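You operate a simulated robot arm through the tools that you are given. There is no shell and no other tool.

Carry out the task below with a simulated two-armed robot. There is one attempt and no reset: what you move stays moved.

JOB
Mains socket one is dead: move charger one's plug to socket three and charge to FULL.
Fine: charger off first, both breakers off while the plug moves; charger and breaker one off at the end; charge no other battery.
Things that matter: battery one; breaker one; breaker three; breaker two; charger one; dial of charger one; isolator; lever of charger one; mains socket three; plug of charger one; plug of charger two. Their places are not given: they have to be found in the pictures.

Only the result counts: the job must be done as asked and must still hold three seconds after the hand-in. Knocking over, shifting, dropping, spilling or breaking anything else fails it.

ROBOT AND FRAMES
Two 6-joint arms with fingered hands on one trunk that stands fixed in place. Base frame: the origin is at the foot of the trunk, x ahead of it, y to its left, z up. Readings come in m, degrees, newtons and seconds.
The left shoulder is at [0.07, 0.191, 1.141], the right one opposite. Payload 4.7 kg a hand.
Tool frame (each hand has its own): the origin (TCP) lies between the finger pads and is the grasp point; the fingertips stand 0.036 m ahead of it; z points along the fingers, y is the line along which they close. Largest opening 0.12 m; the body of the gripper starts 0.042 m behind the TCP. The gripper is a hand of 5 fingers: y runs from the thumb to the fingers, the wrist lies at [-0.018, -0.113, -0.198] in the tool frame, and closing takes about 1.5 s.
Orientation is that of the tool frame in the base frame, as a unit quaternion [w, x, y, z]. With the fingers straight down and the wrist toward the robot, the tool's x, y and z point along [0, 1, 0], [1, 0, 0] and [0, 0, -1] of the base frame.

CONTROLS
- The arms move only by the tool step_arm. It takes "left_increments", "right_increments" or both (then of equal length, played together; a hand with none holds still); each is a list of rows, each a list of 2 entries, a list of its own where there are three numbers: the shift along the tool's x, y, z in units of 25 mm (1.0 is 25 mm), then the turn, a rotation vector about the tool's x, y, z in units of 6 degrees (1.0 is 6 degrees). In form: [[[x, y, z], [rx, ry, rz]], ...]. A call has 1 to 20 rows; each row shifts and turns the commanded pose from where the row before left it, along the tool's axes as they then stand. "left_claw" and "right_claw" are, for a hand that has rows, the finger opening in m, from 0 to 0.12, set as the call begins (left out, the last holds). A call with a number of a shift or a turn outside -1 to 1 is refused whole. A row lasts 0.2 s, in which the tool goes at most 0.05 m and 8.6 degrees; a call with a longer step from one row to the next is refused whole, and so is a gripper value outside its range. Where a pose cannot be reached the arm comes as near as it can. A force on the tool above 40 N (or 10 N above the force at the start of the call, whichever is more), or a blocked arm, ends the call early, and 0.2 s more pass. Each finger travels about 0.045 m/s and halts on what it meets, pressing with about 31 N; the grip force reading is that of the motor and also rises with nothing between the fingers. The clock runs only during rows and for 0.2 s after the last one: add rows that do not move to give the fingers time. It gives the time, the measured TCP pose, the force on the tool (base axes), the opening and the grip force at its end, in the units of the frame above (readings bear some noise), with the torque about the TCP (base axes, N m) and any sound that the robot's microphone picked up, and new pictures: "show" is both (left out), scene, wrist or none (wrist: the cameras of the hands that moved).
- Cameras (640 x 400 px; columns grow to the right, rows downward): "scene" is now at [0.1212, 0.0635, 1.4014]; the picture's right is [0.66, -0.75, 0.00], its down [-0.20, -0.18, -0.96] and it looks along [0.73, 0.63, -0.27] (base axes); focal length 359 px, centre (320, 200). "left" rides on the left gripper at [-0.073, -0.091, -0.143] in its tool frame; the picture's right is [-0.80, -0.28, 0.53], its down [0.53, -0.73, 0.42] and it looks along [0.27, 0.62, 0.74] (tool axes); focal length 234 px, centre (320, 200). "right" rides on the right gripper at [0.073, -0.091, -0.143] in its tool frame; the picture's right is [-0.80, 0.28, -0.53], its down [-0.53, -0.73, 0.42] and it looks along [-0.27, 0.62, 0.74] (tool axes); focal length 234 px, centre (320, 200).
- slide_trunk(by): slides the trunk up (or, below 0, down) by that many m; the arms and the scene camera ride with it, the base frame stays. It gives what a move gives, with no picture.
- curl_fingers(index, middle, ring, little, thumb_bend, thumb_turn, hand): sets how far each is bent, from 0 (flat) to 1 (curled in); at 0.3 the hand is open as for a grip, at 0.7 the pads meet at the TCP. One left out holds its place. A second passes; each finger stops where it meets its share of the squeeze, and holds until it gets a number again. A gripper value or a shape takes the hand back. It gives what a move gives, with no picture; readings hold the bend of each and the force on index, middle, ring, little, thumb and palm. thumb_turn goes from beside the hand (0) to across from the fingers (1), as for a grip.
- set_grasp(shape, hand): the hand has 5 fingers and takes this shape, open, in about a second: jaw (thumb against the fingers, like two jaws); tri (thumb and two fingers); tip (a fingertip pinch); poke (one finger out to press); point (the index stretched); flat (the hand flat); cup (the hand cupped); fist (a fist). The gripper value then closes the fingers along that shape, each until it touches; the sizes above hold for jaw. It gives what a move gives, with no picture.
- turn_head(pan, tilt): turns the head with the scene camera to pan (to the left, within 86 degrees either way) and tilt (down, from -29 to 69), counted from straight ahead of the robot. It gives what a move gives, and a new picture of the scene camera.
- probe_pixels(camera, pixels): for up to 12 pixels [column, row] of the newest picture of that camera ("zoom" is the newest enlarged one), the place [x, y, z] in the base frame of the surface seen there, good to about 0.002 m. It takes no simulated time.
- enlarge(camera, box): a new picture of the part [left, top, right, bottom] of that camera's present view, enlarged. It takes no simulated time.
- close_job(): hands the job in; it is judged then, once.

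Leave the grippers open and the arms clear of the work at the hand-in unless told otherwise.

The tools are called after "Request:" as name(argument=value, ...) on one line, values as JSON. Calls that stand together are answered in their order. step_arm: Moves the arms, as the interface text tells. Its arguments: {"type":"object","properties":{"left_increments":{"type":"array","items":{"type":"array"}},"left_claw":{"type":"number"},"right_increments":{"type":"array","items":{"type":"array"}},"right_claw":{"type":"number"},"show":{"type":"string","enum":["both","scene","wrist","none"]}},"required":[]} The other tools are called the same way: slide_trunk (by) slides the trunk up or down; set_grasp (shape, hand) gives the hand a shape; curl_fingers (index, middle, ring, little, thumb_bend, thumb_turn, hand) moves the fingers one by one; turn_head (pan, tilt) turns the head that bears the scene camera; probe_pixels (camera, pixels) gives the place of the surface under pixels of a picture; enlarge (camera, box) takes an enlarged picture of a part of a camera's view; close_job () hands the job in.

At the start:

```text
time_s: 0.0
left_tool_pos: [0.3247, 0.4356, 1.3399]
left_ee_rot: [0.001, 0.708, 0.707, 0.0]
left_force: [0.2, 0.2, 0.3]
left_torque: [0.03, 0.02, -0.04]
left_opening: 0.1194
left_gripper_force: 0.1
left_shape: jaw
left_bend: [0.3, 0.3, 0.3, 0.3, 0.3, 0.98]
left_finger forces: [0.1, 0.0, 0.0, 0.0, 0.1, 0.1]
right_tool_pos: [0.7224, 0.1262, 1.3272]
right_ee_rot: [0.001, 0.707, 0.707, 0.0]
right_force: [-0.5, 0.1, -0.5]
right_torque: [0.03, 0.01, -0.01]
right_opening: 0.1194
right_gripper_force: 0.0
right_shape: jaw
right_bend: [0.3, 0.3, 0.3, 0.3, 0.3, 0.98]
right_finger forces: [0.0, 0.1, 0.0, 0.1, 0.0, 0.0]
trunk travel left (down, up): [-0.618, 0.322]
head pan, tilt: [41.0, 15.5]
```

scene: 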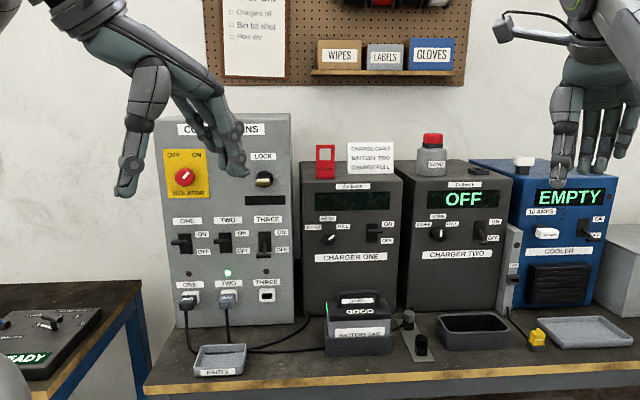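
right: 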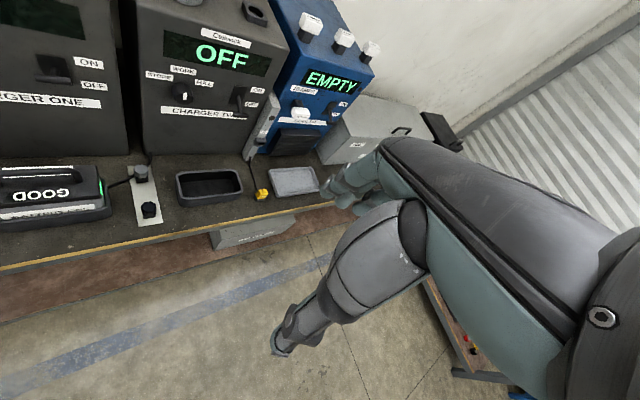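
left: 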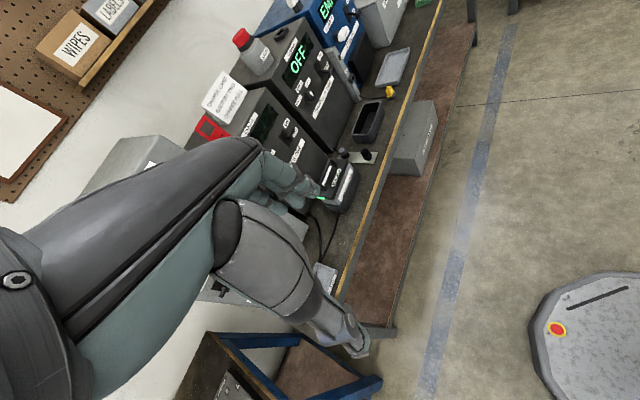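

The scene shows a connections box (left), charger one and charger two, and a cooler. I'll enlarge the connections panel, the chargers and the notes to read them.

Request:
enlarge(camera="scene", box=[150, 110, 300, 204])

Request:
enlarge(camera="scene", box=[150, 200, 310, 300])

Request:
enlarge(camera="scene", box=[290, 130, 530, 280])

Request:
enlarge(camera="scene", box=[180, 270, 460, 400])

Request:
enlarge(camera="scene", box=[200, 0, 480, 100])

```text
4.26 times, centred on (225, 157) of scene
```

zoom: 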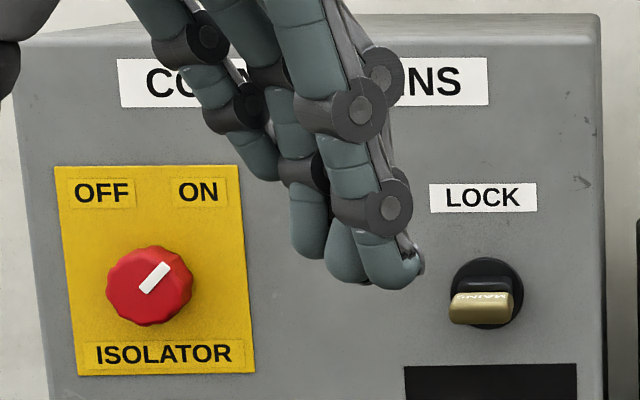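

```text
4.00 times, centred on (230, 250) of scene
```

zoom: 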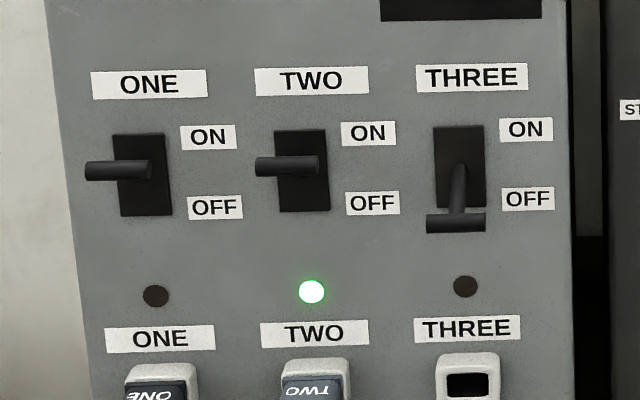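

```text
2.67 times, centred on (410, 205) of scene
```

zoom: 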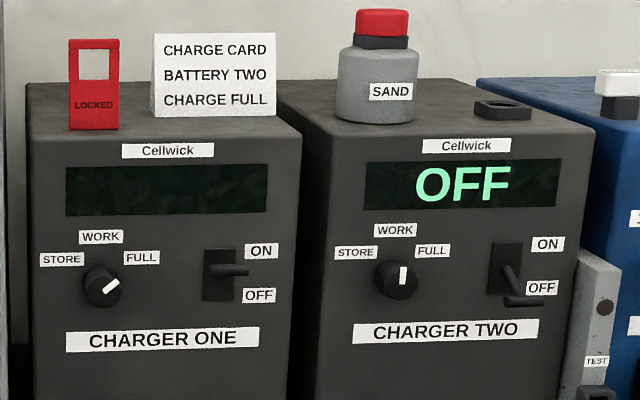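

```text
2.29 times, centred on (320, 335) of scene
```

zoom: 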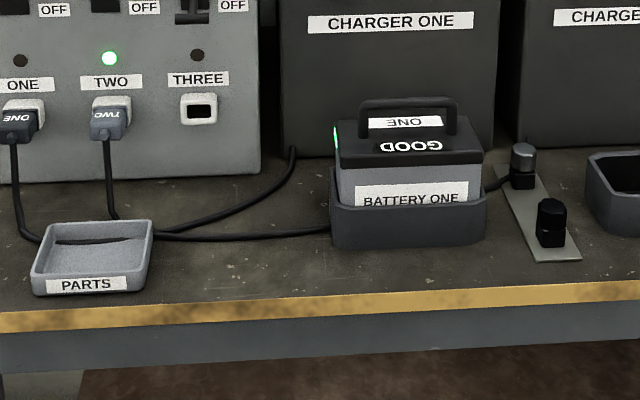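

```text
2.29 times, centred on (340, 50) of scene
```

zoom: 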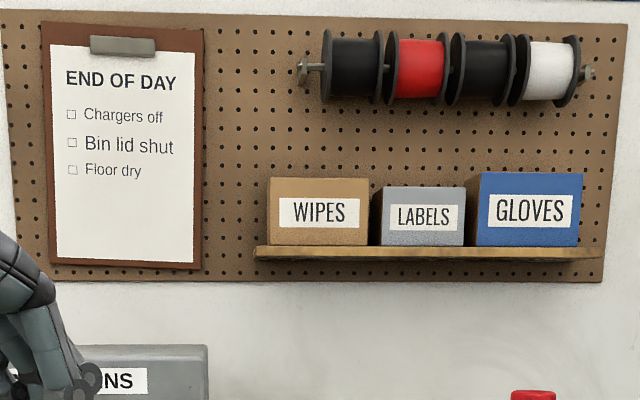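

The breakers ONE and TWO look ON, THREE off. Charger one's lever looks ON (dead display), and the dial seems near FULL. I'll probe the main points for positions.

Request:
probe_pixels(camera="scene", pixels=[[185, 177], [182, 243], [224, 240], [264, 240], [188, 297], [227, 295], [267, 295], [328, 237], [374, 232], [360, 310], [200, 215], [285, 215]])

Request:
enlarge(camera="scene", box=[160, 220, 288, 300])

Request:
enlarge(camera="scene", box=[300, 180, 410, 248])

Request:
enlarge(camera="scene", box=[160, 280, 320, 380])

Request:
enlarge(camera="scene", box=[310, 270, 470, 370])

```text
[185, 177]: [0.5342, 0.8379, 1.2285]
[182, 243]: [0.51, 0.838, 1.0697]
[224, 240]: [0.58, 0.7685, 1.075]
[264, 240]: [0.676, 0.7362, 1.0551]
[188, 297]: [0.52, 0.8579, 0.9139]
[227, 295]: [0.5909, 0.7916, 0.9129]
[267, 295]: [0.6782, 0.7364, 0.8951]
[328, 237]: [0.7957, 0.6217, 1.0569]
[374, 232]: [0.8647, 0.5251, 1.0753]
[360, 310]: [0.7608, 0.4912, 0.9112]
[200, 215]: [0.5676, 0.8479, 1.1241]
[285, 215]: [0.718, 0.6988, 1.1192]
```

```text
5.00 times, centred on (224, 260) of scene
```

zoom: 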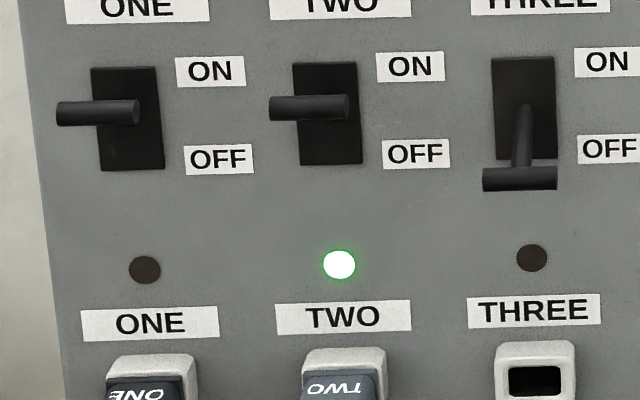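

```text
5.82 times, centred on (355, 214) of scene
```

zoom: 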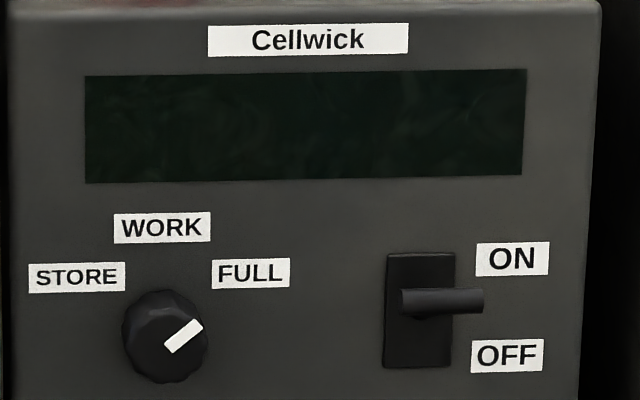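

```text
4.00 times, centred on (240, 330) of scene
```

zoom: 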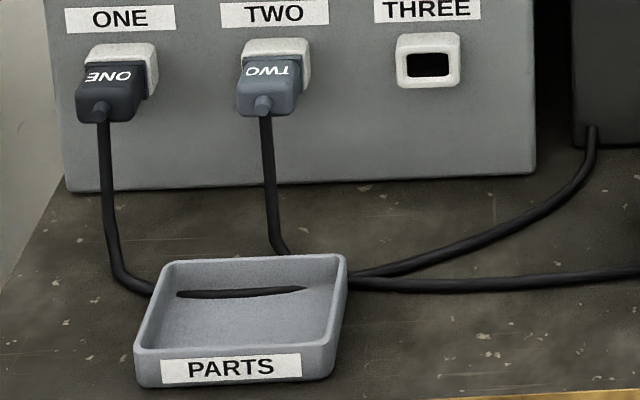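

```text
4.00 times, centred on (390, 320) of scene
```

zoom: 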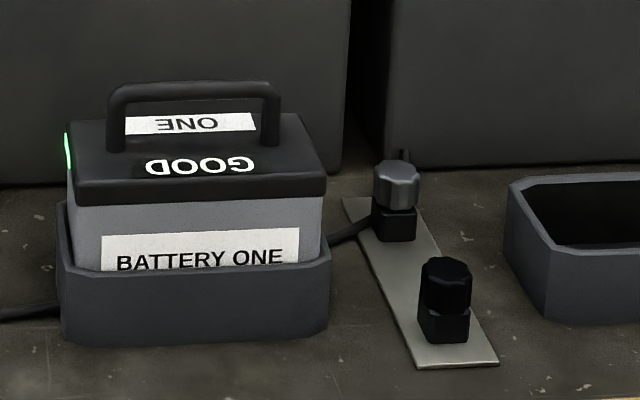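

Charger one's display is dark (dead socket one), and charger two is lit through socket two, so the dark plug marked ONE in socket one is charger one's. The panel lies on a plane at 45°. Next I'll swing the right arm away to its own side so it clears the view and the work.

Request:
step_arm(right_increments=[[[-1, 0, 0], [0, 0, 0]], [[-1, 0, 0], [0, 0, 0]], [[-1, 0, 0], [0, 0, 0]], [[-1, 0, 0], [0, 0, 0]], [[-1, 0, 0], [0, 0, 0]], [[-1, 0, 0], [0, 0, 0]], [[-1, 0, 0], [0, 0, 0]], [[-1, 0, 0], [0, 0, 0]], [[-1, 0, 0], [0, 0, 0]], [[-1, 0, 0], [0, 0, 0]], [[-1, 0, 0], [0, 0, 0]], [[-1, 0, 0], [0, 0, 0]], [[-1, -0.5, 0], [0, 0, 0]], [[-1, -0.5, 0], [0, 0, 0]], [[-1, -0.5, 0], [0, 0, 0]], [[-1, -0.5, 0], [0, 0, 0]]], show="both")

```text
time_s: 3.4
left_tool_pos: [0.324, 0.4354, 1.3411]
left_ee_rot: [-0.001, 0.707, 0.707, 0.0]
left_force: [-0.4, -0.6, -0.3]
left_torque: [0.02, -0.01, 0.01]
left_opening: 0.1197
left_gripper_force: 0.1
left_shape: jaw
left_bend: [0.3, 0.3, 0.3, 0.3, 0.3, 0.98]
left_finger forces: [0.0, 0.0, 0.0, 0.0, 0.0, 0.1]
right_tool_pos: [0.7915, -0.2523, 1.3567]
right_ee_rot: [0.0, 0.707, 0.707, 0.001]
right_force: [-0.2, 0.8, 0.5]
right_torque: [0.02, -0.03, -0.01]
right_opening: 0.1198
right_gripper_force: 0.0
right_shape: jaw
right_bend: [0.3, 0.3, 0.3, 0.3, 0.3, 0.98]
right_finger forces: [0.0, 0.0, 0.0, 0.1, 0.0, 0.0]
right hand out of reach, approached as far as the arm can: row 2, 3, 4, 5, 6, 7, 8, 9, 10, 11, 13, 14, 15, 16
trunk travel left (down, up): [-0.618, 0.322]
head pan, tilt: [41.0, 15.5]
```

scene: 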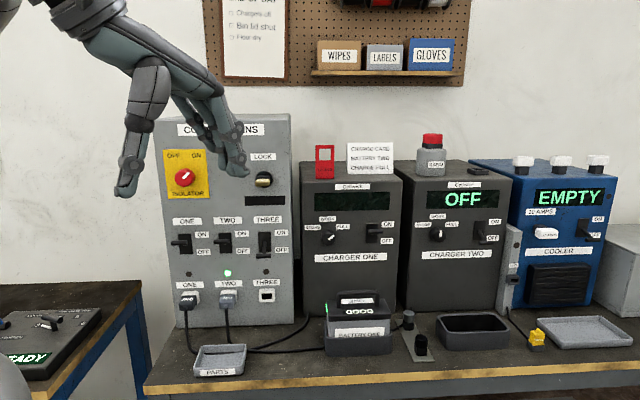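
right: 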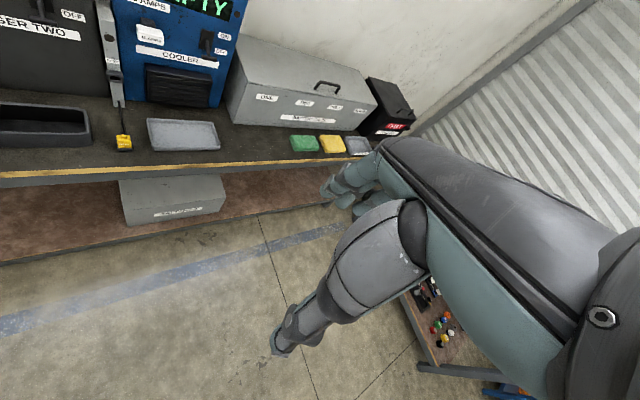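

The right hand is now clear to the right. The left hand is the one at upper left of the scene (about (190,130)). I'll carry it left and forward, in free air in front of the panel, and yaw it 45° to face the bench.

Request:
step_arm(left_increments=[[[0.95, 0.287, 0], [0, 0, 0]], [[0.95, 0.287, 0], [0, 0, 0]], [[0.95, 0.287, 0], [0, 0, 0]], [[0.95, 0.287, 0], [0, 0, 0]], [[0.95, 0.287, 0], [0, 0, 0]], [[0.95, 0.287, 0], [0, 0, 0]], [[0.95, 0.287, 0], [0, 0, 0]], [[0.95, 0.287, 0], [0, 0, 0]], [[0.95, 0.287, 0], [0, 0, 0]], [[0.95, 0.287, 0], [0, 0, 0]], [[0.5, 0.287, 0], [0, 0, 0]], [[0, 0, 0], [0, 0, -0.9375]], [[0, 0, 0], [0, 0, -0.9375]], [[0, 0, 0], [0, 0, -0.9375]], [[0, 0, 0], [0, 0, -0.9375]], [[0, 0, 0], [0, 0, -0.9375]], [[0, 0, 0], [0, 0, -0.9375]], [[0, 0, 0], [0, 0, -0.9375]], [[0, 0, 0], [0, 0, -0.9375]]], show="scene")

```text
time_s: 7.4
left_tool_pos: [0.4122, 0.6644, 1.3419]
left_ee_rot: [0.001, 0.383, 0.924, 0.001]
left_force: [-0.5, 0.2, -0.2]
left_torque: [0.0, 0.02, 0.0]
left_opening: 0.1199
left_gripper_force: 0.1
left_shape: jaw
left_bend: [0.3, 0.3, 0.3, 0.3, 0.3, 0.98]
left_finger forces: [0.0, 0.1, 0.0, 0.1, 0.1, 0.1]
left hand out of reach, approached as far as the arm can: row 1, 2, 3, 4, 6, 15, 16, 17, 18, 19
right_tool_pos: [0.7914, -0.2505, 1.3574]
right_ee_rot: [0.0, 0.707, 0.707, 0.0]
right_force: [-0.9, 0.3, 0.0]
right_torque: [-0.01, -0.02, 0.04]
right_opening: 0.1197
right_gripper_force: 0.1
right_shape: jaw
right_bend: [0.3, 0.3, 0.3, 0.3, 0.3, 0.98]
right_finger forces: [0.0, 0.0, 0.1, 0.0, 0.0, 0.0]
trunk travel left (down, up): [-0.618, 0.322]
head pan, tilt: [41.0, 15.5]
```

scene: 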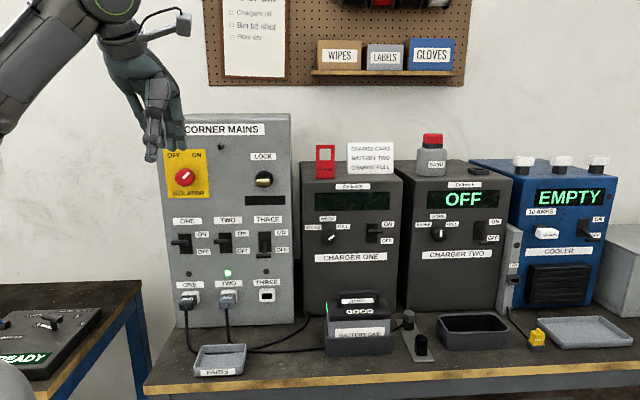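

The hand is at u≈-0.18, n≈0.76 (bench coordinates), yawed 45°. Now I'll pitch the fingers up to point at the panel while lowering to about z 1.15.

Request:
step_arm(left_increments=[[[0, 0, 0.507], [-1, 0, 0]], [[0, -0.053, 0.504], [-1, 0, 0]], [[0, -0.105, 0.496], [-1, 0, 0]], [[0, -0.157, 0.482], [-1, 0, 0]], [[0, -0.206, 0.463], [-1, 0, 0]], [[0, -0.254, 0.439], [-1, 0, 0]], [[0, -0.298, 0.41], [-1, 0, 0]], [[0, -0.339, 0.377], [-1, 0, 0]], [[0, -0.377, 0.339], [-1, 0, 0]], [[0, -0.41, 0.298], [-1, 0, 0]], [[0, -0.439, 0.254], [-1, 0, 0]], [[0, -0.463, 0.206], [-1, 0, 0]], [[0, -0.482, 0.157], [-1, 0, 0]], [[0, -0.496, 0.105], [-1, 0, 0]], [[0, -0.504, 0.053], [-1, 0, 0]]], show="both")

```text
time_s: 10.6
left_tool_pos: [0.5638, 0.6189, 1.2352]
left_ee_rot: [0.271, 0.276, 0.654, 0.65]
left_force: [-0.1, 0.0, -0.6]
left_torque: [0.02, 0.02, 0.0]
left_opening: 0.1199
left_gripper_force: 0.1
left_shape: jaw
left_bend: [0.3, 0.3, 0.3, 0.3, 0.3, 0.98]
left_finger forces: [0.0, 0.0, 0.0, 0.1, 0.0, 0.1]
left hand out of reach, approached as far as the arm can: row 1, 2, 3, 4, 5, 6, 9, 10, 11, 13, 14, 15
right_tool_pos: [0.7935, -0.2505, 1.3565]
right_ee_rot: [0.0, 0.707, 0.707, -0.001]
right_force: [-0.1, -0.1, -0.6]
right_torque: [0.03, -0.01, 0.02]
right_opening: 0.1197
right_gripper_force: 0.0
right_shape: jaw
right_bend: [0.3, 0.3, 0.3, 0.3, 0.3, 0.98]
right_finger forces: [0.0, 0.1, 0.1, 0.0, 0.0, 0.1]
trunk travel left (down, up): [-0.618, 0.322]
head pan, tilt: [41.0, 15.5]
```

scene: 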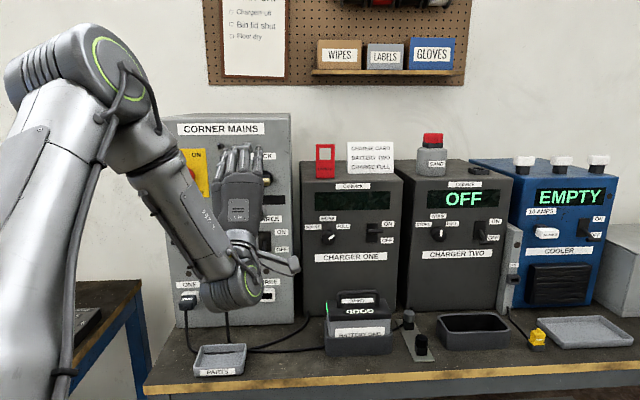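
left: 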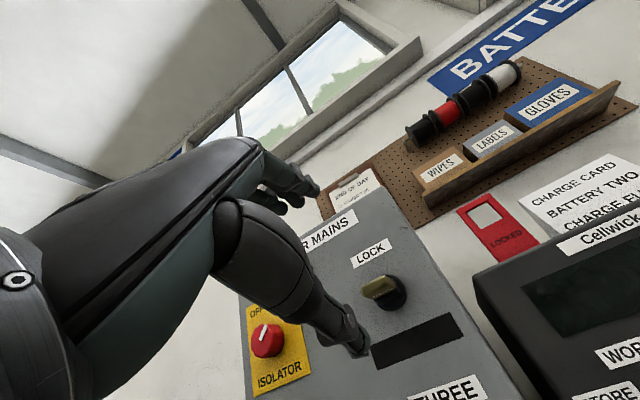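

The fingers now point at the panel, palm down, at (0.564, 0.619, 1.235). The arm drifted from what I commanded because of reach limits, so I'll go in short moves: roll toward the handshake pose, half way first.

Request:
step_arm(left_increments=[[[0, 0, 0], [0, 0, -1]], [[0, 0, 0], [0, 0, -1]], [[0, 0, 0], [0, 0, -1]], [[0, 0, 0], [0, 0, -1]], [[0, 0, 0], [0, 0, -1]], [[0, 0, 0], [0, 0, -1]], [[0, 0, 0], [0, 0, -1]]], show="scene")

```text
time_s: 12.2
left_tool_pos: [0.5207, 0.6293, 1.4018]
left_ee_rot: [0.482, 0.021, 0.71, 0.513]
left_force: [0.4, 0.5, 0.3]
left_torque: [0.02, 0.01, 0.01]
left_opening: 0.12
left_gripper_force: 0.0
left_shape: jaw
left_bend: [0.3, 0.3, 0.3, 0.3, 0.3, 0.98]
left_finger forces: [0.0, 0.0, 0.0, 0.0, 0.1, 0.1]
left hand out of reach, approached as far as the arm can: row 1, 2, 3, 4, 5, 6, 7
right_tool_pos: [0.791, -0.2517, 1.3589]
right_ee_rot: [0.002, 0.707, 0.707, 0.0]
right_force: [-0.2, 0.1, -0.1]
right_torque: [0.03, 0.01, 0.0]
right_opening: 0.1197
right_gripper_force: 0.1
right_shape: jaw
right_bend: [0.3, 0.3, 0.3, 0.3, 0.3, 0.98]
right_finger forces: [0.0, 0.1, 0.1, 0.1, 0.0, 0.0]
trunk travel left (down, up): [-0.618, 0.322]
head pan, tilt: [41.0, 15.5]
```

scene: 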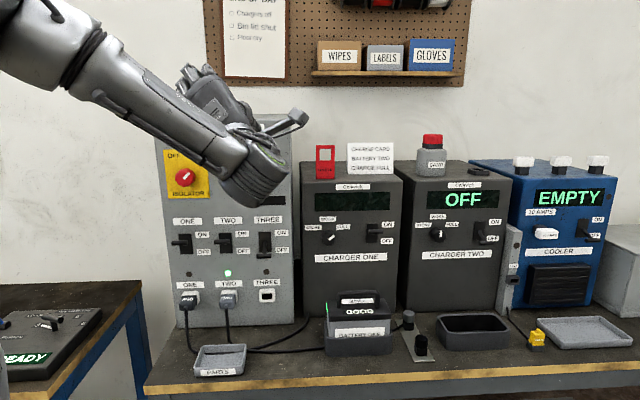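

The arm says it approached only as near as it can. I'll give rows without motion to see whether it converges to the commanded pose.

Request:
step_arm(left_increments=[[[0, 0, 0], [0, 0, 0]], [[0, 0, 0], [0, 0, 0]], [[0, 0, 0], [0, 0, 0]]], show="none")

```text
time_s: 13.0
left_tool_pos: [0.5208, 0.63, 1.4006]
left_ee_rot: [0.481, 0.022, 0.71, 0.514]
left_force: [-0.1, 0.0, 0.4]
left_torque: [0.0, 0.0, 0.01]
left_opening: 0.12
left_gripper_force: 0.0
left_shape: jaw
left_bend: [0.3, 0.3, 0.3, 0.3, 0.3, 0.98]
left_finger forces: [0.1, 0.0, 0.0, 0.1, 0.0, 0.0]
right_tool_pos: [0.7925, -0.2502, 1.3566]
right_ee_rot: [0.0, 0.707, 0.707, 0.0]
right_force: [0.4, 0.5, 0.3]
right_torque: [0.0, 0.05, -0.02]
right_opening: 0.1195
right_gripper_force: 0.0
right_shape: jaw
right_bend: [0.3, 0.3, 0.3, 0.3, 0.3, 0.98]
right_finger forces: [0.0, 0.0, 0.0, 0.0, 0.0, 0.0]
trunk travel left (down, up): [-0.618, 0.322]
head pan, tilt: [41.0, 15.5]
```

I see now: the wrist must stay about 0.47–0.75 m from the shoulder, so retracting too much caused the drift. Before planning the lever push I'll probe the lever bars, slots, battery and bench surfaces precisely.

Request:
enlarge(camera="scene", box=[300, 180, 410, 248])

Request:
probe_pixels(camera="zoom", pixels=[[405, 302], [440, 302], [480, 302], [420, 345], [420, 265], [395, 310], [182, 335], [190, 330], [140, 330], [165, 365], [520, 300], [300, 350]])

Request:
probe_pixels(camera="scene", pixels=[[357, 297], [357, 313], [358, 335], [340, 300], [379, 300], [355, 350], [250, 370], [218, 345], [218, 365], [205, 355], [420, 370], [488, 238]])

```text
5.82 times, centred on (355, 214) of scene
```

zoom: 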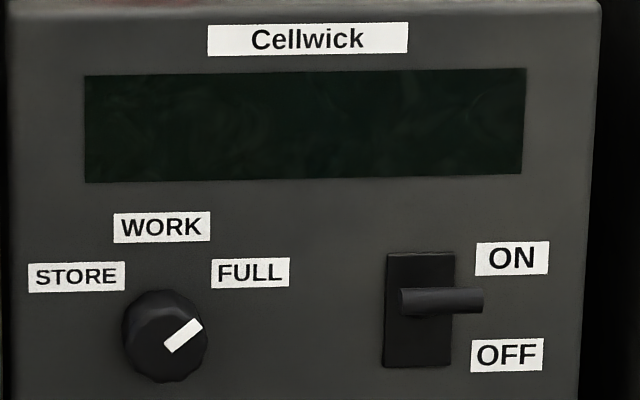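

```text
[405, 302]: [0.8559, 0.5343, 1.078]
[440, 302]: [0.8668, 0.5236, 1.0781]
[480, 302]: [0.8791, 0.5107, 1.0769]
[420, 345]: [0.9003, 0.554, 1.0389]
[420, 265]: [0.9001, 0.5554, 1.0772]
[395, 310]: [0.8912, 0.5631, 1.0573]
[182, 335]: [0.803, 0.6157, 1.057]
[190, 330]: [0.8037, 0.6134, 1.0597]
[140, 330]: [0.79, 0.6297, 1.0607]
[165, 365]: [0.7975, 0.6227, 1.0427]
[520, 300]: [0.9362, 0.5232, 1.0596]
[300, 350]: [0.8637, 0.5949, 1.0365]
```

```text
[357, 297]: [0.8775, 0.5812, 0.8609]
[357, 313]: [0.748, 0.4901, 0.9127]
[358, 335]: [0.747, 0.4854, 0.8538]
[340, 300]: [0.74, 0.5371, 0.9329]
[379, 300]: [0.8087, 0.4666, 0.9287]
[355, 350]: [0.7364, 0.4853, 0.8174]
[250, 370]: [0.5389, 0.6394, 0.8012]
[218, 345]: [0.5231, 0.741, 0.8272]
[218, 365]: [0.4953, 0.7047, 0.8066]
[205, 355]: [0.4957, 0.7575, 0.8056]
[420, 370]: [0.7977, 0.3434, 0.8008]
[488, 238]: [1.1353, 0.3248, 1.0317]
```

Charger one's face lies at n≈1.032, its lever bar at u 0.225–0.263, n≈0.983, z≈1.078 (ON, pivot z≈1.056). Bench top is z 0.80. I'll set the left hand to the poke shape in free air and look at it.

Request:
set_grasp(hand="left", shape="poke")

Request:
step_arm(left_increments=[[[0, 0, 0], [0, 0, 0]]], show="both")

Request:
probe_pixels(camera="scene", pixels=[[264, 255], [260, 256], [268, 256], [182, 243], [176, 243], [188, 243], [188, 296], [182, 300], [193, 300], [186, 308], [267, 296], [260, 296]])

```text
time_s: 13.9
left_tool_pos: [0.5217, 0.6301, 1.4006]
left_ee_rot: [0.481, 0.022, 0.71, 0.513]
left_force: [0.2, -0.2, 0.4]
left_torque: [-0.02, 0.01, -0.02]
left_opening: 0.0
left_gripper_force: 0.0
left_shape: poke
left_bend: [0.7, 0.7, 0.99, 0.99, 1.0, 1.0]
left_finger forces: [0.0, 0.0, 0.0, 0.0, 0.1, 0.0]
right_tool_pos: [0.7915, -0.2506, 1.357]
right_ee_rot: [0.0, 0.707, 0.707, 0.001]
right_force: [0.5, -0.4, -0.2]
right_torque: [0.0, -0.01, 0.01]
right_opening: 0.1199
right_gripper_force: 0.1
right_shape: jaw
right_bend: [0.3, 0.3, 0.3, 0.3, 0.3, 0.98]
right_finger forces: [0.0, 0.0, 0.0, 0.1, 0.0, 0.0]
trunk travel left (down, up): [-0.618, 0.322]
head pan, tilt: [41.0, 15.5]
```

```text
time_s: 14.3
left_tool_pos: [0.5206, 0.6292, 1.4]
left_ee_rot: [0.482, 0.022, 0.71, 0.513]
left_force: [0.2, -0.2, -0.2]
left_torque: [0.01, 0.01, -0.02]
left_opening: 0.0
left_gripper_force: 0.0
left_shape: poke
left_bend: [0.7, 0.7, 0.99, 0.99, 1.0, 1.0]
left_finger forces: [0.0, 0.1, 0.0, 0.0, 0.1, 0.1]
right_tool_pos: [0.7924, -0.2504, 1.358]
right_ee_rot: [0.0, 0.707, 0.707, 0.0]
right_force: [-0.1, -0.4, -1.1]
right_torque: [0.0, -0.01, 0.0]
right_opening: 0.1196
right_gripper_force: 0.0
right_shape: jaw
right_bend: [0.3, 0.3, 0.3, 0.3, 0.3, 0.98]
right_finger forces: [0.0, 0.0, 0.1, 0.0, 0.1, 0.1]
trunk travel left (down, up): [-0.618, 0.322]
head pan, tilt: [41.0, 15.5]
```

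scene: 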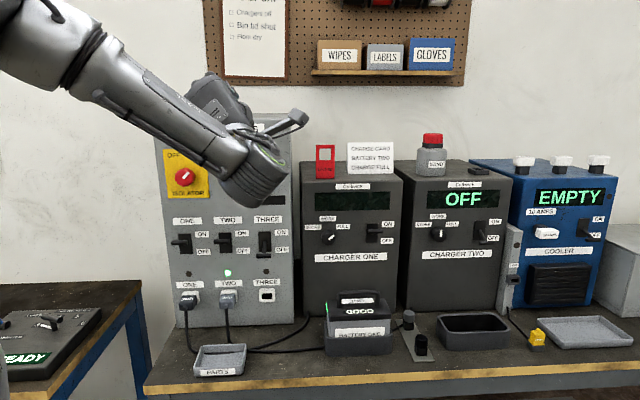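
left: 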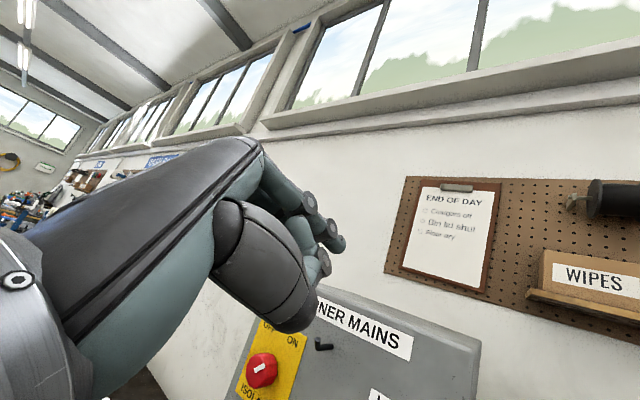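

```text
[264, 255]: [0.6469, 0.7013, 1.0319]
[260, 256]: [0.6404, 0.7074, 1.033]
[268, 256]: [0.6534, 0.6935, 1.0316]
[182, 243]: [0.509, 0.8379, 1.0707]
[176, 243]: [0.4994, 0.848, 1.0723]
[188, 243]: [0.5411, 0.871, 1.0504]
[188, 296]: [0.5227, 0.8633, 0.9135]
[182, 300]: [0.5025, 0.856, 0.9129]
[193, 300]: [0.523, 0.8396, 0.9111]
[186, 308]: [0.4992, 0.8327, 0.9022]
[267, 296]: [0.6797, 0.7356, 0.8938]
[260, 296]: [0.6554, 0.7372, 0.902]
```

Breaker bars: ON z≈1.071, OFF z≈1.032, at n≈0.953. In poke, two fingers stay bent. I'll try the point shape to see whether a single straight finger is better for levers.

Request:
set_grasp(hand="left", shape="point")

Request:
step_arm(left_increments=[[[0, 0, 0], [0, 0, 0]]], show="both")

```text
time_s: 15.2
left_tool_pos: [0.5211, 0.6286, 1.4004]
left_ee_rot: [0.482, 0.022, 0.71, 0.513]
left_force: [-0.1, 0.6, -0.3]
left_torque: [-0.02, 0.0, 0.0]
left_opening: 0.0
left_gripper_force: 0.0
left_shape: point
left_bend: [0.19, 1.0, 1.0, 1.0, 0.98, 0.88]
left_finger forces: [0.0, 0.0, 0.0, 0.0, 0.0, 0.0]
right_tool_pos: [0.7914, -0.2495, 1.3562]
right_ee_rot: [0.0, 0.707, 0.707, -0.001]
right_force: [-0.3, 0.1, 0.1]
right_torque: [0.02, 0.02, 0.03]
right_opening: 0.1197
right_gripper_force: 0.0
right_shape: jaw
right_bend: [0.3, 0.3, 0.3, 0.3, 0.3, 0.98]
right_finger forces: [0.1, 0.0, 0.1, 0.0, 0.0, 0.0]
trunk travel left (down, up): [-0.618, 0.322]
head pan, tilt: [41.0, 15.5]
```

```text
time_s: 15.6
left_tool_pos: [0.5205, 0.6292, 1.4006]
left_ee_rot: [0.481, 0.021, 0.71, 0.513]
left_force: [-0.4, 0.5, 0.2]
left_torque: [-0.01, -0.02, 0.0]
left_opening: 0.0
left_gripper_force: 0.2
left_shape: point
left_bend: [0.19, 1.0, 1.0, 1.0, 0.98, 0.88]
left_finger forces: [0.0, 0.0, 0.0, 0.0, 0.1, 0.0]
right_tool_pos: [0.7919, -0.2504, 1.3565]
right_ee_rot: [0.0, 0.707, 0.707, 0.001]
right_force: [0.0, -0.5, 0.7]
right_torque: [0.0, 0.03, -0.02]
right_opening: 0.1197
right_gripper_force: 0.1
right_shape: jaw
right_bend: [0.3, 0.3, 0.3, 0.3, 0.3, 0.98]
right_finger forces: [0.0, 0.0, 0.0, 0.0, 0.0, 0.1]
trunk travel left (down, up): [-0.618, 0.322]
head pan, tilt: [41.0, 15.5]
```

scene: 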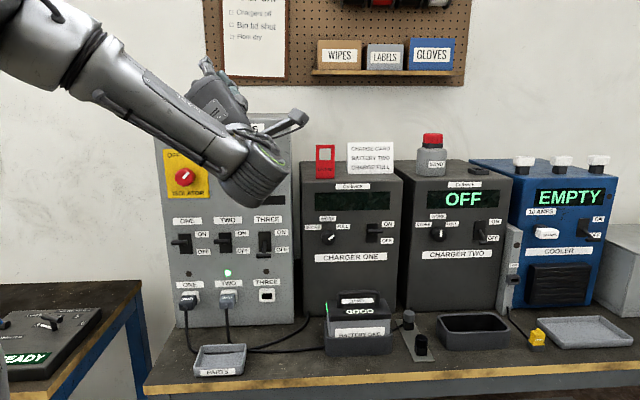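
left: 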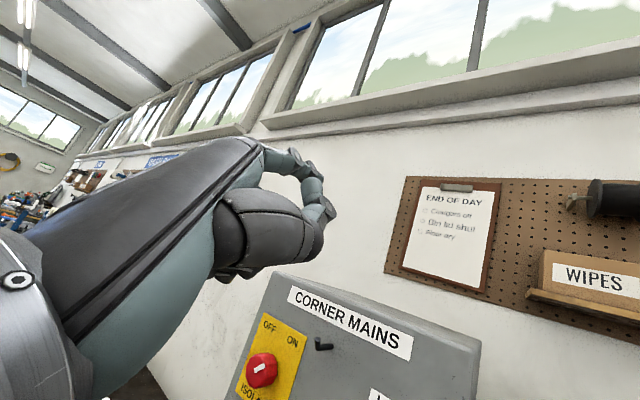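

I'll enlarge both views of the hand to see where the pointing index goes.

Request:
enlarge(camera="scene", box=[150, 40, 310, 140])

Request:
enlarge(camera="left", box=[200, 110, 400, 235])

Request:
probe_pixels(camera="left", pixels=[[250, 170], [290, 155], [312, 170], [322, 195], [326, 212], [300, 260], [280, 220], [240, 270]])

Request:
probe_pixels(camera="scene", pixels=[[204, 62], [207, 68], [215, 85], [230, 100], [240, 115]])

```text
4.00 times, centred on (230, 90) of scene
```

zoom: 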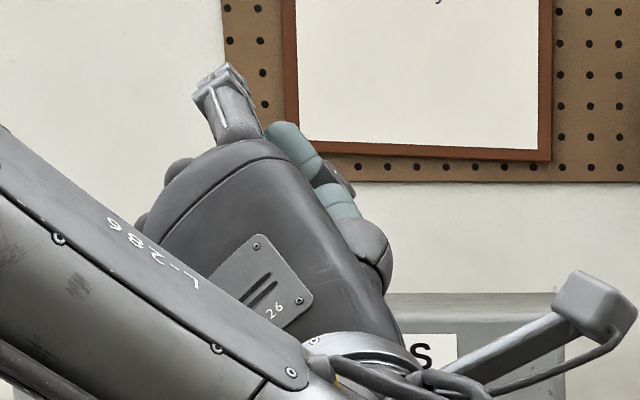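

```text
3.20 times, centred on (300, 172) of left
```

zoom: 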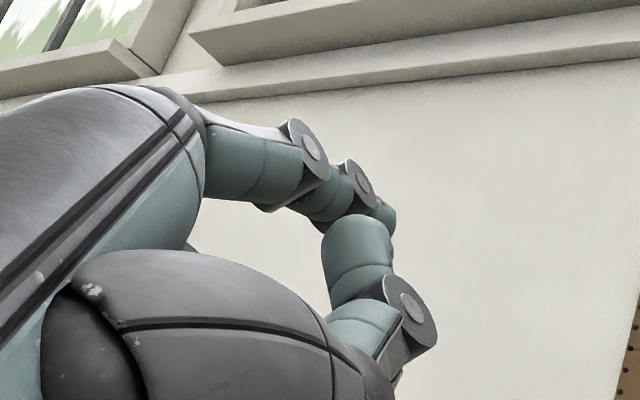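

```text
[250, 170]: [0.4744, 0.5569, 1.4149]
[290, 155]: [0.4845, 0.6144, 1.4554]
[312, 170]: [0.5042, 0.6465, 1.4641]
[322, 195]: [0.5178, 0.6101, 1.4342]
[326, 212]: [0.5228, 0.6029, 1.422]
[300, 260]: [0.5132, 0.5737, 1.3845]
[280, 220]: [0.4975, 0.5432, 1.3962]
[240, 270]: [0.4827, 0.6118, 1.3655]
```

```text
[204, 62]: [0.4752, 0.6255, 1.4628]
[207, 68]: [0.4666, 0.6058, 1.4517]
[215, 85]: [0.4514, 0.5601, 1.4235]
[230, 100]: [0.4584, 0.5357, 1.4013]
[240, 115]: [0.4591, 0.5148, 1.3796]
```

The pointing index runs about 33° off the tool axis toward +y, with its tip near (-0.02, 0.07, 0.02) in the tool frame — good for pushing levers. Next: roll back palm-down while shifting right along the bench, in free air at z 1.40.

Request:
step_arm(left_increments=[[[-0.595, -0.535, 0.3], [0, 0, 1]], [[-0.647, -0.47, 0.3], [0, 0, 1]], [[-0.693, -0.4, 0.3], [0, 0, 1]], [[-0.731, -0.325, 0.3], [0, 0, 1]], [[-0.761, -0.247, 0.3], [0, 0, 1]], [[-0.783, -0.166, 0.3], [0, 0, 1]], [[-0.796, -0.084, 0.3], [0, 0, 1]]], show="none")

```text
time_s: 17.2
left_tool_pos: [0.6095, 0.609, 1.4041]
left_ee_rot: [0.27, 0.272, 0.653, 0.654]
left_force: [-0.5, 0.2, 0.3]
left_torque: [0.04, -0.04, 0.01]
left_opening: 0.0
left_gripper_force: 0.2
left_shape: point
left_bend: [0.19, 1.0, 1.0, 1.0, 0.98, 0.88]
left_finger forces: [0.0, 0.1, 0.0, 0.0, 0.1, 0.0]
left hand out of reach, approached as far as the arm can: row 1, 2, 3, 4, 5, 6, 7
right_tool_pos: [0.7915, -0.2489, 1.3564]
right_ee_rot: [0.0, 0.707, 0.707, 0.001]
right_force: [0.6, 0.5, 0.4]
right_torque: [0.01, 0.0, 0.01]
right_opening: 0.1194
right_gripper_force: 0.0
right_shape: jaw
right_bend: [0.3, 0.3, 0.3, 0.3, 0.3, 0.98]
right_finger forces: [0.0, 0.0, 0.0, 0.1, 0.0, 0.0]
trunk travel left (down, up): [-0.618, 0.322]
head pan, tilt: [41.0, 15.5]
```

It stopped short of the commanded shift again. I'll test a slow, pure sideways translation to learn whether it is a rate or a reach limit.

Request:
step_arm(left_increments=[[[-0.6, 0, 0], [0, 0, 0]], [[-0.6, 0, 0], [0, 0, 0]], [[-0.6, 0, 0], [0, 0, 0]], [[-0.6, 0, 0], [0, 0, 0]]], show="scene")

```text
time_s: 18.2
left_tool_pos: [0.6092, 0.6093, 1.4052]
left_ee_rot: [0.272, 0.272, 0.652, 0.653]
left_force: [-0.1, 0.4, 0.7]
left_torque: [0.01, -0.02, 0.02]
left_opening: 0.0001
left_gripper_force: 0.1
left_shape: point
left_bend: [0.19, 1.0, 1.0, 1.0, 0.98, 0.88]
left_finger forces: [0.1, 0.0, 0.1, 0.1, 0.0, 0.0]
left hand out of reach, approached as far as the arm can: row 1, 2, 3, 4
right_tool_pos: [0.7906, -0.2502, 1.3566]
right_ee_rot: [0.0, 0.707, 0.707, 0.0]
right_force: [0.7, -0.1, 0.9]
right_torque: [0.01, 0.01, 0.0]
right_opening: 0.1199
right_gripper_force: 0.1
right_shape: jaw
right_bend: [0.3, 0.3, 0.3, 0.3, 0.3, 0.98]
right_finger forces: [0.1, 0.0, 0.0, 0.1, 0.0, 0.0]
trunk travel left (down, up): [-0.618, 0.322]
head pan, tilt: [41.0, 15.5]
```

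scene: 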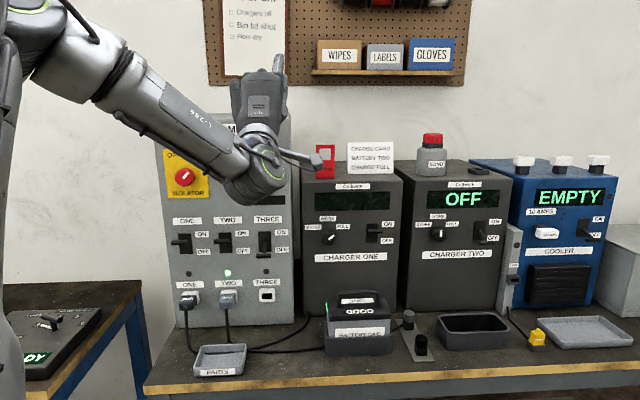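

Moving right is blocked by a wrist limit at this raised-hand orientation. I'll pitch the hand down (toward its natural pose) while lowering, which should free it.

Request:
step_arm(left_increments=[[[0, -0.4, 0], [0.9375, 0, 0]], [[0, -0.4, 0.04], [0.9375, 0, 0]], [[0, -0.4, 0.08], [0.9375, 0, 0]], [[0, -0.38, 0.12], [0.9375, 0, 0]], [[0, -0.37, 0.15], [0.9375, 0, 0]], [[0, -0.35, 0.19], [0.9375, 0, 0]], [[0, -0.33, 0.22], [0.9375, 0, 0]], [[0, -0.31, 0.25], [0.9375, 0, 0]]], show="scene")

```text
time_s: 20.0
left_tool_pos: [0.6087, 0.6079, 1.3249]
left_ee_rot: [0.146, 0.354, 0.854, 0.353]
left_force: [0.4, 0.0, -0.4]
left_torque: [0.0, -0.02, 0.03]
left_opening: 0.0002
left_gripper_force: 0.2
left_shape: point
left_bend: [0.19, 1.0, 1.0, 1.0, 0.98, 0.88]
left_finger forces: [0.0, 0.0, 0.0, 0.1, 0.1, 0.1]
right_tool_pos: [0.7916, -0.2509, 1.357]
right_ee_rot: [0.001, 0.707, 0.707, 0.0]
right_force: [-0.2, 0.1, 0.8]
right_torque: [0.04, -0.01, -0.01]
right_opening: 0.1197
right_gripper_force: 0.1
right_shape: jaw
right_bend: [0.3, 0.3, 0.3, 0.3, 0.3, 0.98]
right_finger forces: [0.1, 0.0, 0.1, 0.0, 0.1, 0.1]
trunk travel left (down, up): [-0.618, 0.322]
head pan, tilt: [41.0, 15.5]
```

scene: 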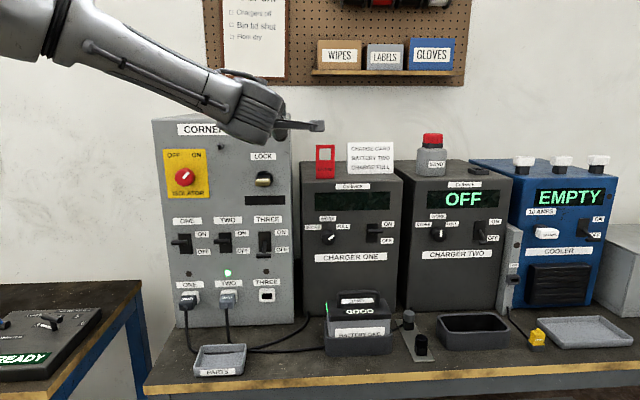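

No complaint this time. Now I'll slide right and down to a spot before charger one's lever: TCP about u 0.225, n 0.88, z 1.10.

Request:
step_arm(left_increments=[[[-0.896, -0.58, 0.693], [0, 0, 0]], [[-0.896, -0.58, 0.693], [0, 0, 0]], [[-0.896, -0.58, 0.693], [0, 0, 0]], [[-0.896, -0.58, 0.693], [0, 0, 0]], [[-0.896, -0.58, 0.693], [0, 0, 0]], [[-0.896, -0.58, 0.693], [0, 0, 0]], [[-0.896, -0.58, 0.693], [0, 0, 0]], [[-0.896, -0.58, 0.693], [0, 0, 0]], [[-0.896, -0.58, 0.693], [0, 0, 0]], [[-0.896, -0.58, 0.693], [0, 0, 0]]], show="both")

```text
time_s: 22.2
left_tool_pos: [0.5987, 0.6224, 1.1298]
left_ee_rot: [0.147, 0.356, 0.853, 0.353]
left_force: [0.3, 0.7, 0.0]
left_torque: [-0.02, 0.0, 0.0]
left_opening: 0.0
left_gripper_force: 0.0
left_shape: point
left_bend: [0.19, 1.0, 1.0, 1.0, 0.98, 0.88]
left_finger forces: [0.0, 0.0, 0.0, 0.0, 0.0, 0.0]
left hand out of reach, approached as far as the arm can: row 1, 2, 3, 4, 5, 6, 7, 8, 9, 10
right_tool_pos: [0.7926, -0.2488, 1.3558]
right_ee_rot: [-0.001, 0.707, 0.707, 0.0]
right_force: [-0.1, 0.7, 0.4]
right_torque: [0.0, -0.02, -0.05]
right_opening: 0.1194
right_gripper_force: 0.0
right_shape: jaw
right_bend: [0.3, 0.3, 0.3, 0.3, 0.3, 0.98]
right_finger forces: [0.0, 0.0, 0.0, 0.1, 0.1, 0.1]
trunk travel left (down, up): [-0.618, 0.322]
head pan, tilt: [41.0, 15.5]
```

scene: 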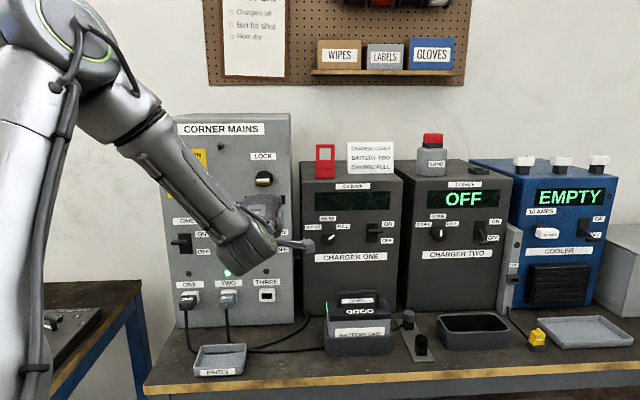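
left: 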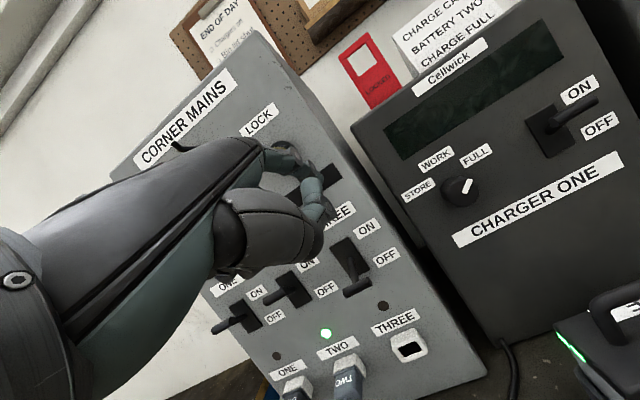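

It moved down but refused to go right: the hand can't be yawed outward more than ~12° from the arm's own azimuth. So I'll yaw the hand 30° to the right (pointing from the left toward the charger lever), then move right.

Request:
step_arm(left_increments=[[[0, 0, 0], [0, -0.707, 0.707]], [[0, 0, 0], [0, -0.707, 0.707]], [[0, 0, 0], [0, -0.707, 0.707]], [[0, 0, 0], [0, -0.707, 0.707]], [[0, 0, 0], [0, -0.707, 0.707]], [[-0.75, 0.228, 0.44], [0, 0, 0]], [[-0.75, 0.228, 0.44], [0, 0, 0]], [[-0.75, 0.228, 0.44], [0, 0, 0]], [[-0.75, 0.228, 0.44], [0, 0, 0]], [[-0.75, 0.228, 0.44], [0, 0, 0]], [[-0.75, 0.228, 0.44], [0, 0, 0]], [[-0.75, 0.228, 0.44], [0, 0, 0]], [[-0.75, 0.228, 0.44], [0, 0, 0]]], show="both")

```text
time_s: 25.0
left_tool_pos: [0.6571, 0.5661, 1.1178]
left_ee_rot: [0.217, 0.524, 0.761, 0.315]
left_force: [0.1, -0.1, -1.1]
left_torque: [-0.04, -0.02, 0.01]
left_opening: 0.0
left_gripper_force: 0.1
left_shape: point
left_bend: [0.19, 1.0, 1.0, 1.0, 0.98, 0.88]
left_finger forces: [0.1, 0.1, 0.0, 0.0, 0.0, 0.0]
left hand out of reach, approached as far as the arm can: row 4, 5, 8, 9, 10, 11, 12, 13
right_tool_pos: [0.7924, -0.2506, 1.3577]
right_ee_rot: [0.0, 0.707, 0.707, 0.0]
right_force: [0.1, -0.7, 0.2]
right_torque: [-0.04, 0.0, -0.02]
right_opening: 0.1198
right_gripper_force: 0.1
right_shape: jaw
right_bend: [0.3, 0.3, 0.3, 0.3, 0.3, 0.98]
right_finger forces: [0.1, 0.0, 0.0, 0.1, 0.0, 0.0]
trunk travel left (down, up): [-0.618, 0.322]
head pan, tilt: [41.0, 15.5]
```

scene: 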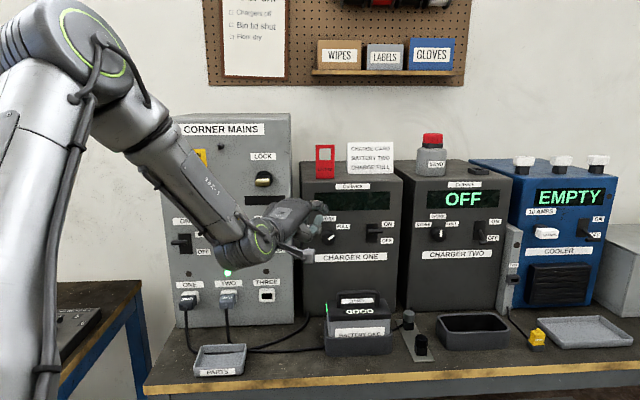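
left: 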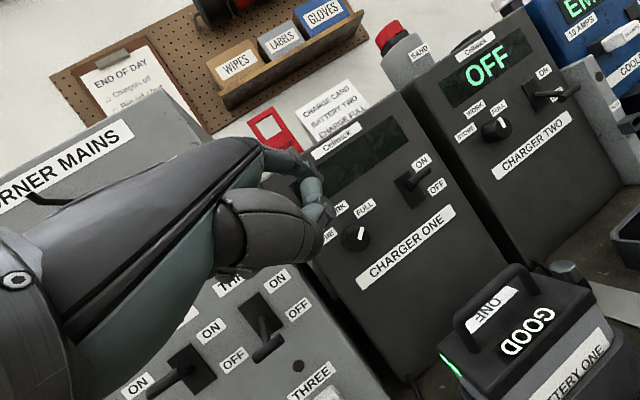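

The wrist keeps sticking near u≈0 — probably a wrist-bend limit when the arm is folded close. I'll test a small forward move (index tip stays about 5 cm off charger one's face, above its dial).

Request:
step_arm(left_increments=[[[0, 0.3, 0.3], [0, 0, 0]], [[0, 0.3, 0.3], [0, 0, 0]], [[0, 0.3, 0.3], [0, 0, 0]]], show="none")

Request:
step_arm(left_increments=[[[-0.5, 0, 0], [0, 0, 0]], [[-0.5, 0, 0], [0, 0, 0]], [[-0.5, 0, 0], [0, 0, 0]]], show="none")

```text
time_s: 25.8
left_tool_pos: [0.6741, 0.5862, 1.1227]
left_ee_rot: [0.217, 0.525, 0.76, 0.315]
left_force: [0.3, 0.1, -0.4]
left_torque: [0.0, -0.02, 0.04]
left_opening: 0.0001
left_gripper_force: 0.1
left_shape: point
left_bend: [0.19, 1.0, 1.0, 1.0, 0.98, 0.88]
left_finger forces: [0.0, 0.0, 0.0, 0.0, 0.0, 0.0]
left hand out of reach, approached as far as the arm can: row 1, 2, 3
right_tool_pos: [0.7923, -0.2498, 1.3567]
right_ee_rot: [0.0, 0.707, 0.707, -0.001]
right_force: [0.5, 0.0, 0.4]
right_torque: [-0.01, 0.0, -0.01]
right_opening: 0.1199
right_gripper_force: 0.0
right_shape: jaw
right_bend: [0.3, 0.3, 0.3, 0.3, 0.3, 0.98]
right_finger forces: [0.1, 0.0, 0.1, 0.0, 0.1, 0.1]
trunk travel left (down, up): [-0.618, 0.322]
head pan, tilt: [41.0, 15.5]
```

```text
time_s: 26.6
left_tool_pos: [0.6634, 0.5687, 1.1315]
left_ee_rot: [0.217, 0.524, 0.761, 0.315]
left_force: [-0.1, 0.8, -0.4]
left_torque: [0.0, 0.0, -0.01]
left_opening: 0.0002
left_gripper_force: 0.1
left_shape: point
left_bend: [0.19, 1.0, 1.0, 1.0, 0.98, 0.88]
left_finger forces: [0.0, 0.0, 0.1, 0.0, 0.0, 0.0]
left hand out of reach, approached as far as the arm can: row 1, 2, 3
right_tool_pos: [0.7919, -0.2503, 1.356]
right_ee_rot: [0.0, 0.707, 0.707, 0.0]
right_force: [-0.1, -0.2, -0.2]
right_torque: [0.02, -0.02, -0.03]
right_opening: 0.1197
right_gripper_force: 0.1
right_shape: jaw
right_bend: [0.3, 0.3, 0.3, 0.3, 0.3, 0.98]
right_finger forces: [0.0, 0.0, 0.0, 0.0, 0.1, 0.1]
trunk travel left (down, up): [-0.618, 0.322]
head pan, tilt: [41.0, 15.5]
```

Lateral motion stays blocked while motion along n and z is allowed. I'll turn the head toward the left arm to see its joint configuration.

Request:
turn_head(pan=70, tilt=10)

Request:
turn_head(pan=20, tilt=25)

```text
time_s: 27.5
left_tool_pos: [0.6634, 0.5665, 1.1328]
left_ee_rot: [0.217, 0.524, 0.76, 0.316]
left_force: [-0.7, 0.1, 0.5]
left_torque: [0.01, -0.04, 0.0]
left_opening: 0.0
left_gripper_force: 0.0
left_shape: point
left_bend: [0.19, 1.0, 1.0, 1.0, 0.98, 0.88]
left_finger forces: [0.0, 0.0, 0.0, 0.0, 0.0, 0.0]
right_tool_pos: [0.7907, -0.2506, 1.356]
right_ee_rot: [-0.001, 0.707, 0.708, 0.0]
right_force: [0.4, 0.1, 0.8]
right_torque: [0.0, -0.04, 0.01]
right_opening: 0.1197
right_gripper_force: 0.0
right_shape: jaw
right_bend: [0.3, 0.3, 0.3, 0.3, 0.3, 0.98]
right_finger forces: [0.0, 0.0, 0.0, 0.0, 0.1, 0.0]
trunk travel left (down, up): [-0.618, 0.322]
head pan, tilt: [70.0, 10.0]
```

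scene: 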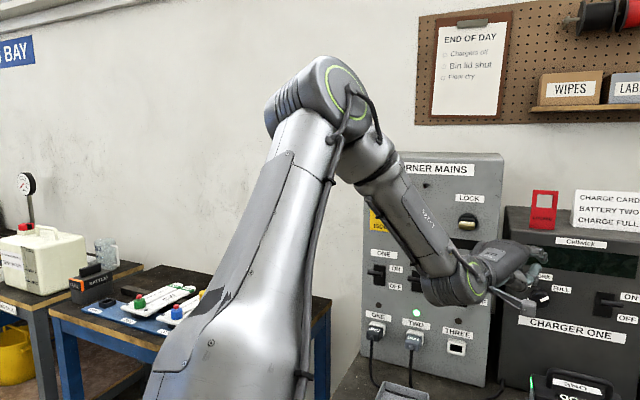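

```text
time_s: 28.7
left_tool_pos: [0.6639, 0.5674, 1.1314]
left_ee_rot: [0.216, 0.525, 0.761, 0.315]
left_force: [0.3, 0.2, 1.2]
left_torque: [-0.01, -0.01, -0.01]
left_opening: 0.0001
left_gripper_force: 0.0
left_shape: point
left_bend: [0.19, 1.0, 1.0, 1.0, 0.98, 0.88]
left_finger forces: [0.0, 0.0, 0.0, 0.0, 0.0, 0.1]
right_tool_pos: [0.7921, -0.2503, 1.3572]
right_ee_rot: [0.0, 0.707, 0.707, 0.0]
right_force: [0.4, -0.4, -0.5]
right_torque: [0.0, 0.0, 0.02]
right_opening: 0.12
right_gripper_force: 0.1
right_shape: jaw
right_bend: [0.3, 0.3, 0.3, 0.3, 0.3, 0.98]
right_finger forces: [0.1, 0.0, 0.1, 0.0, 0.1, 0.1]
trunk travel left (down, up): [-0.618, 0.322]
head pan, tilt: [20.0, 25.0]
```

scene: 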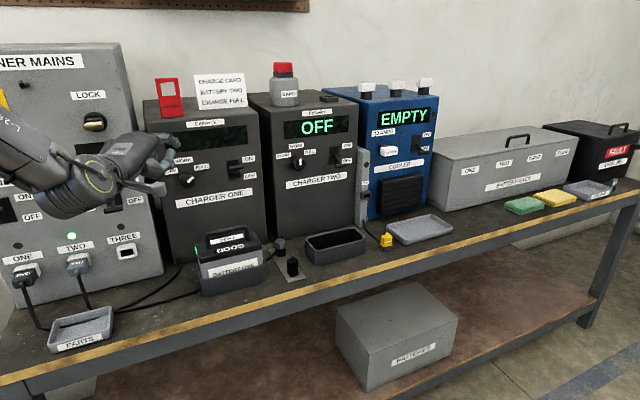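

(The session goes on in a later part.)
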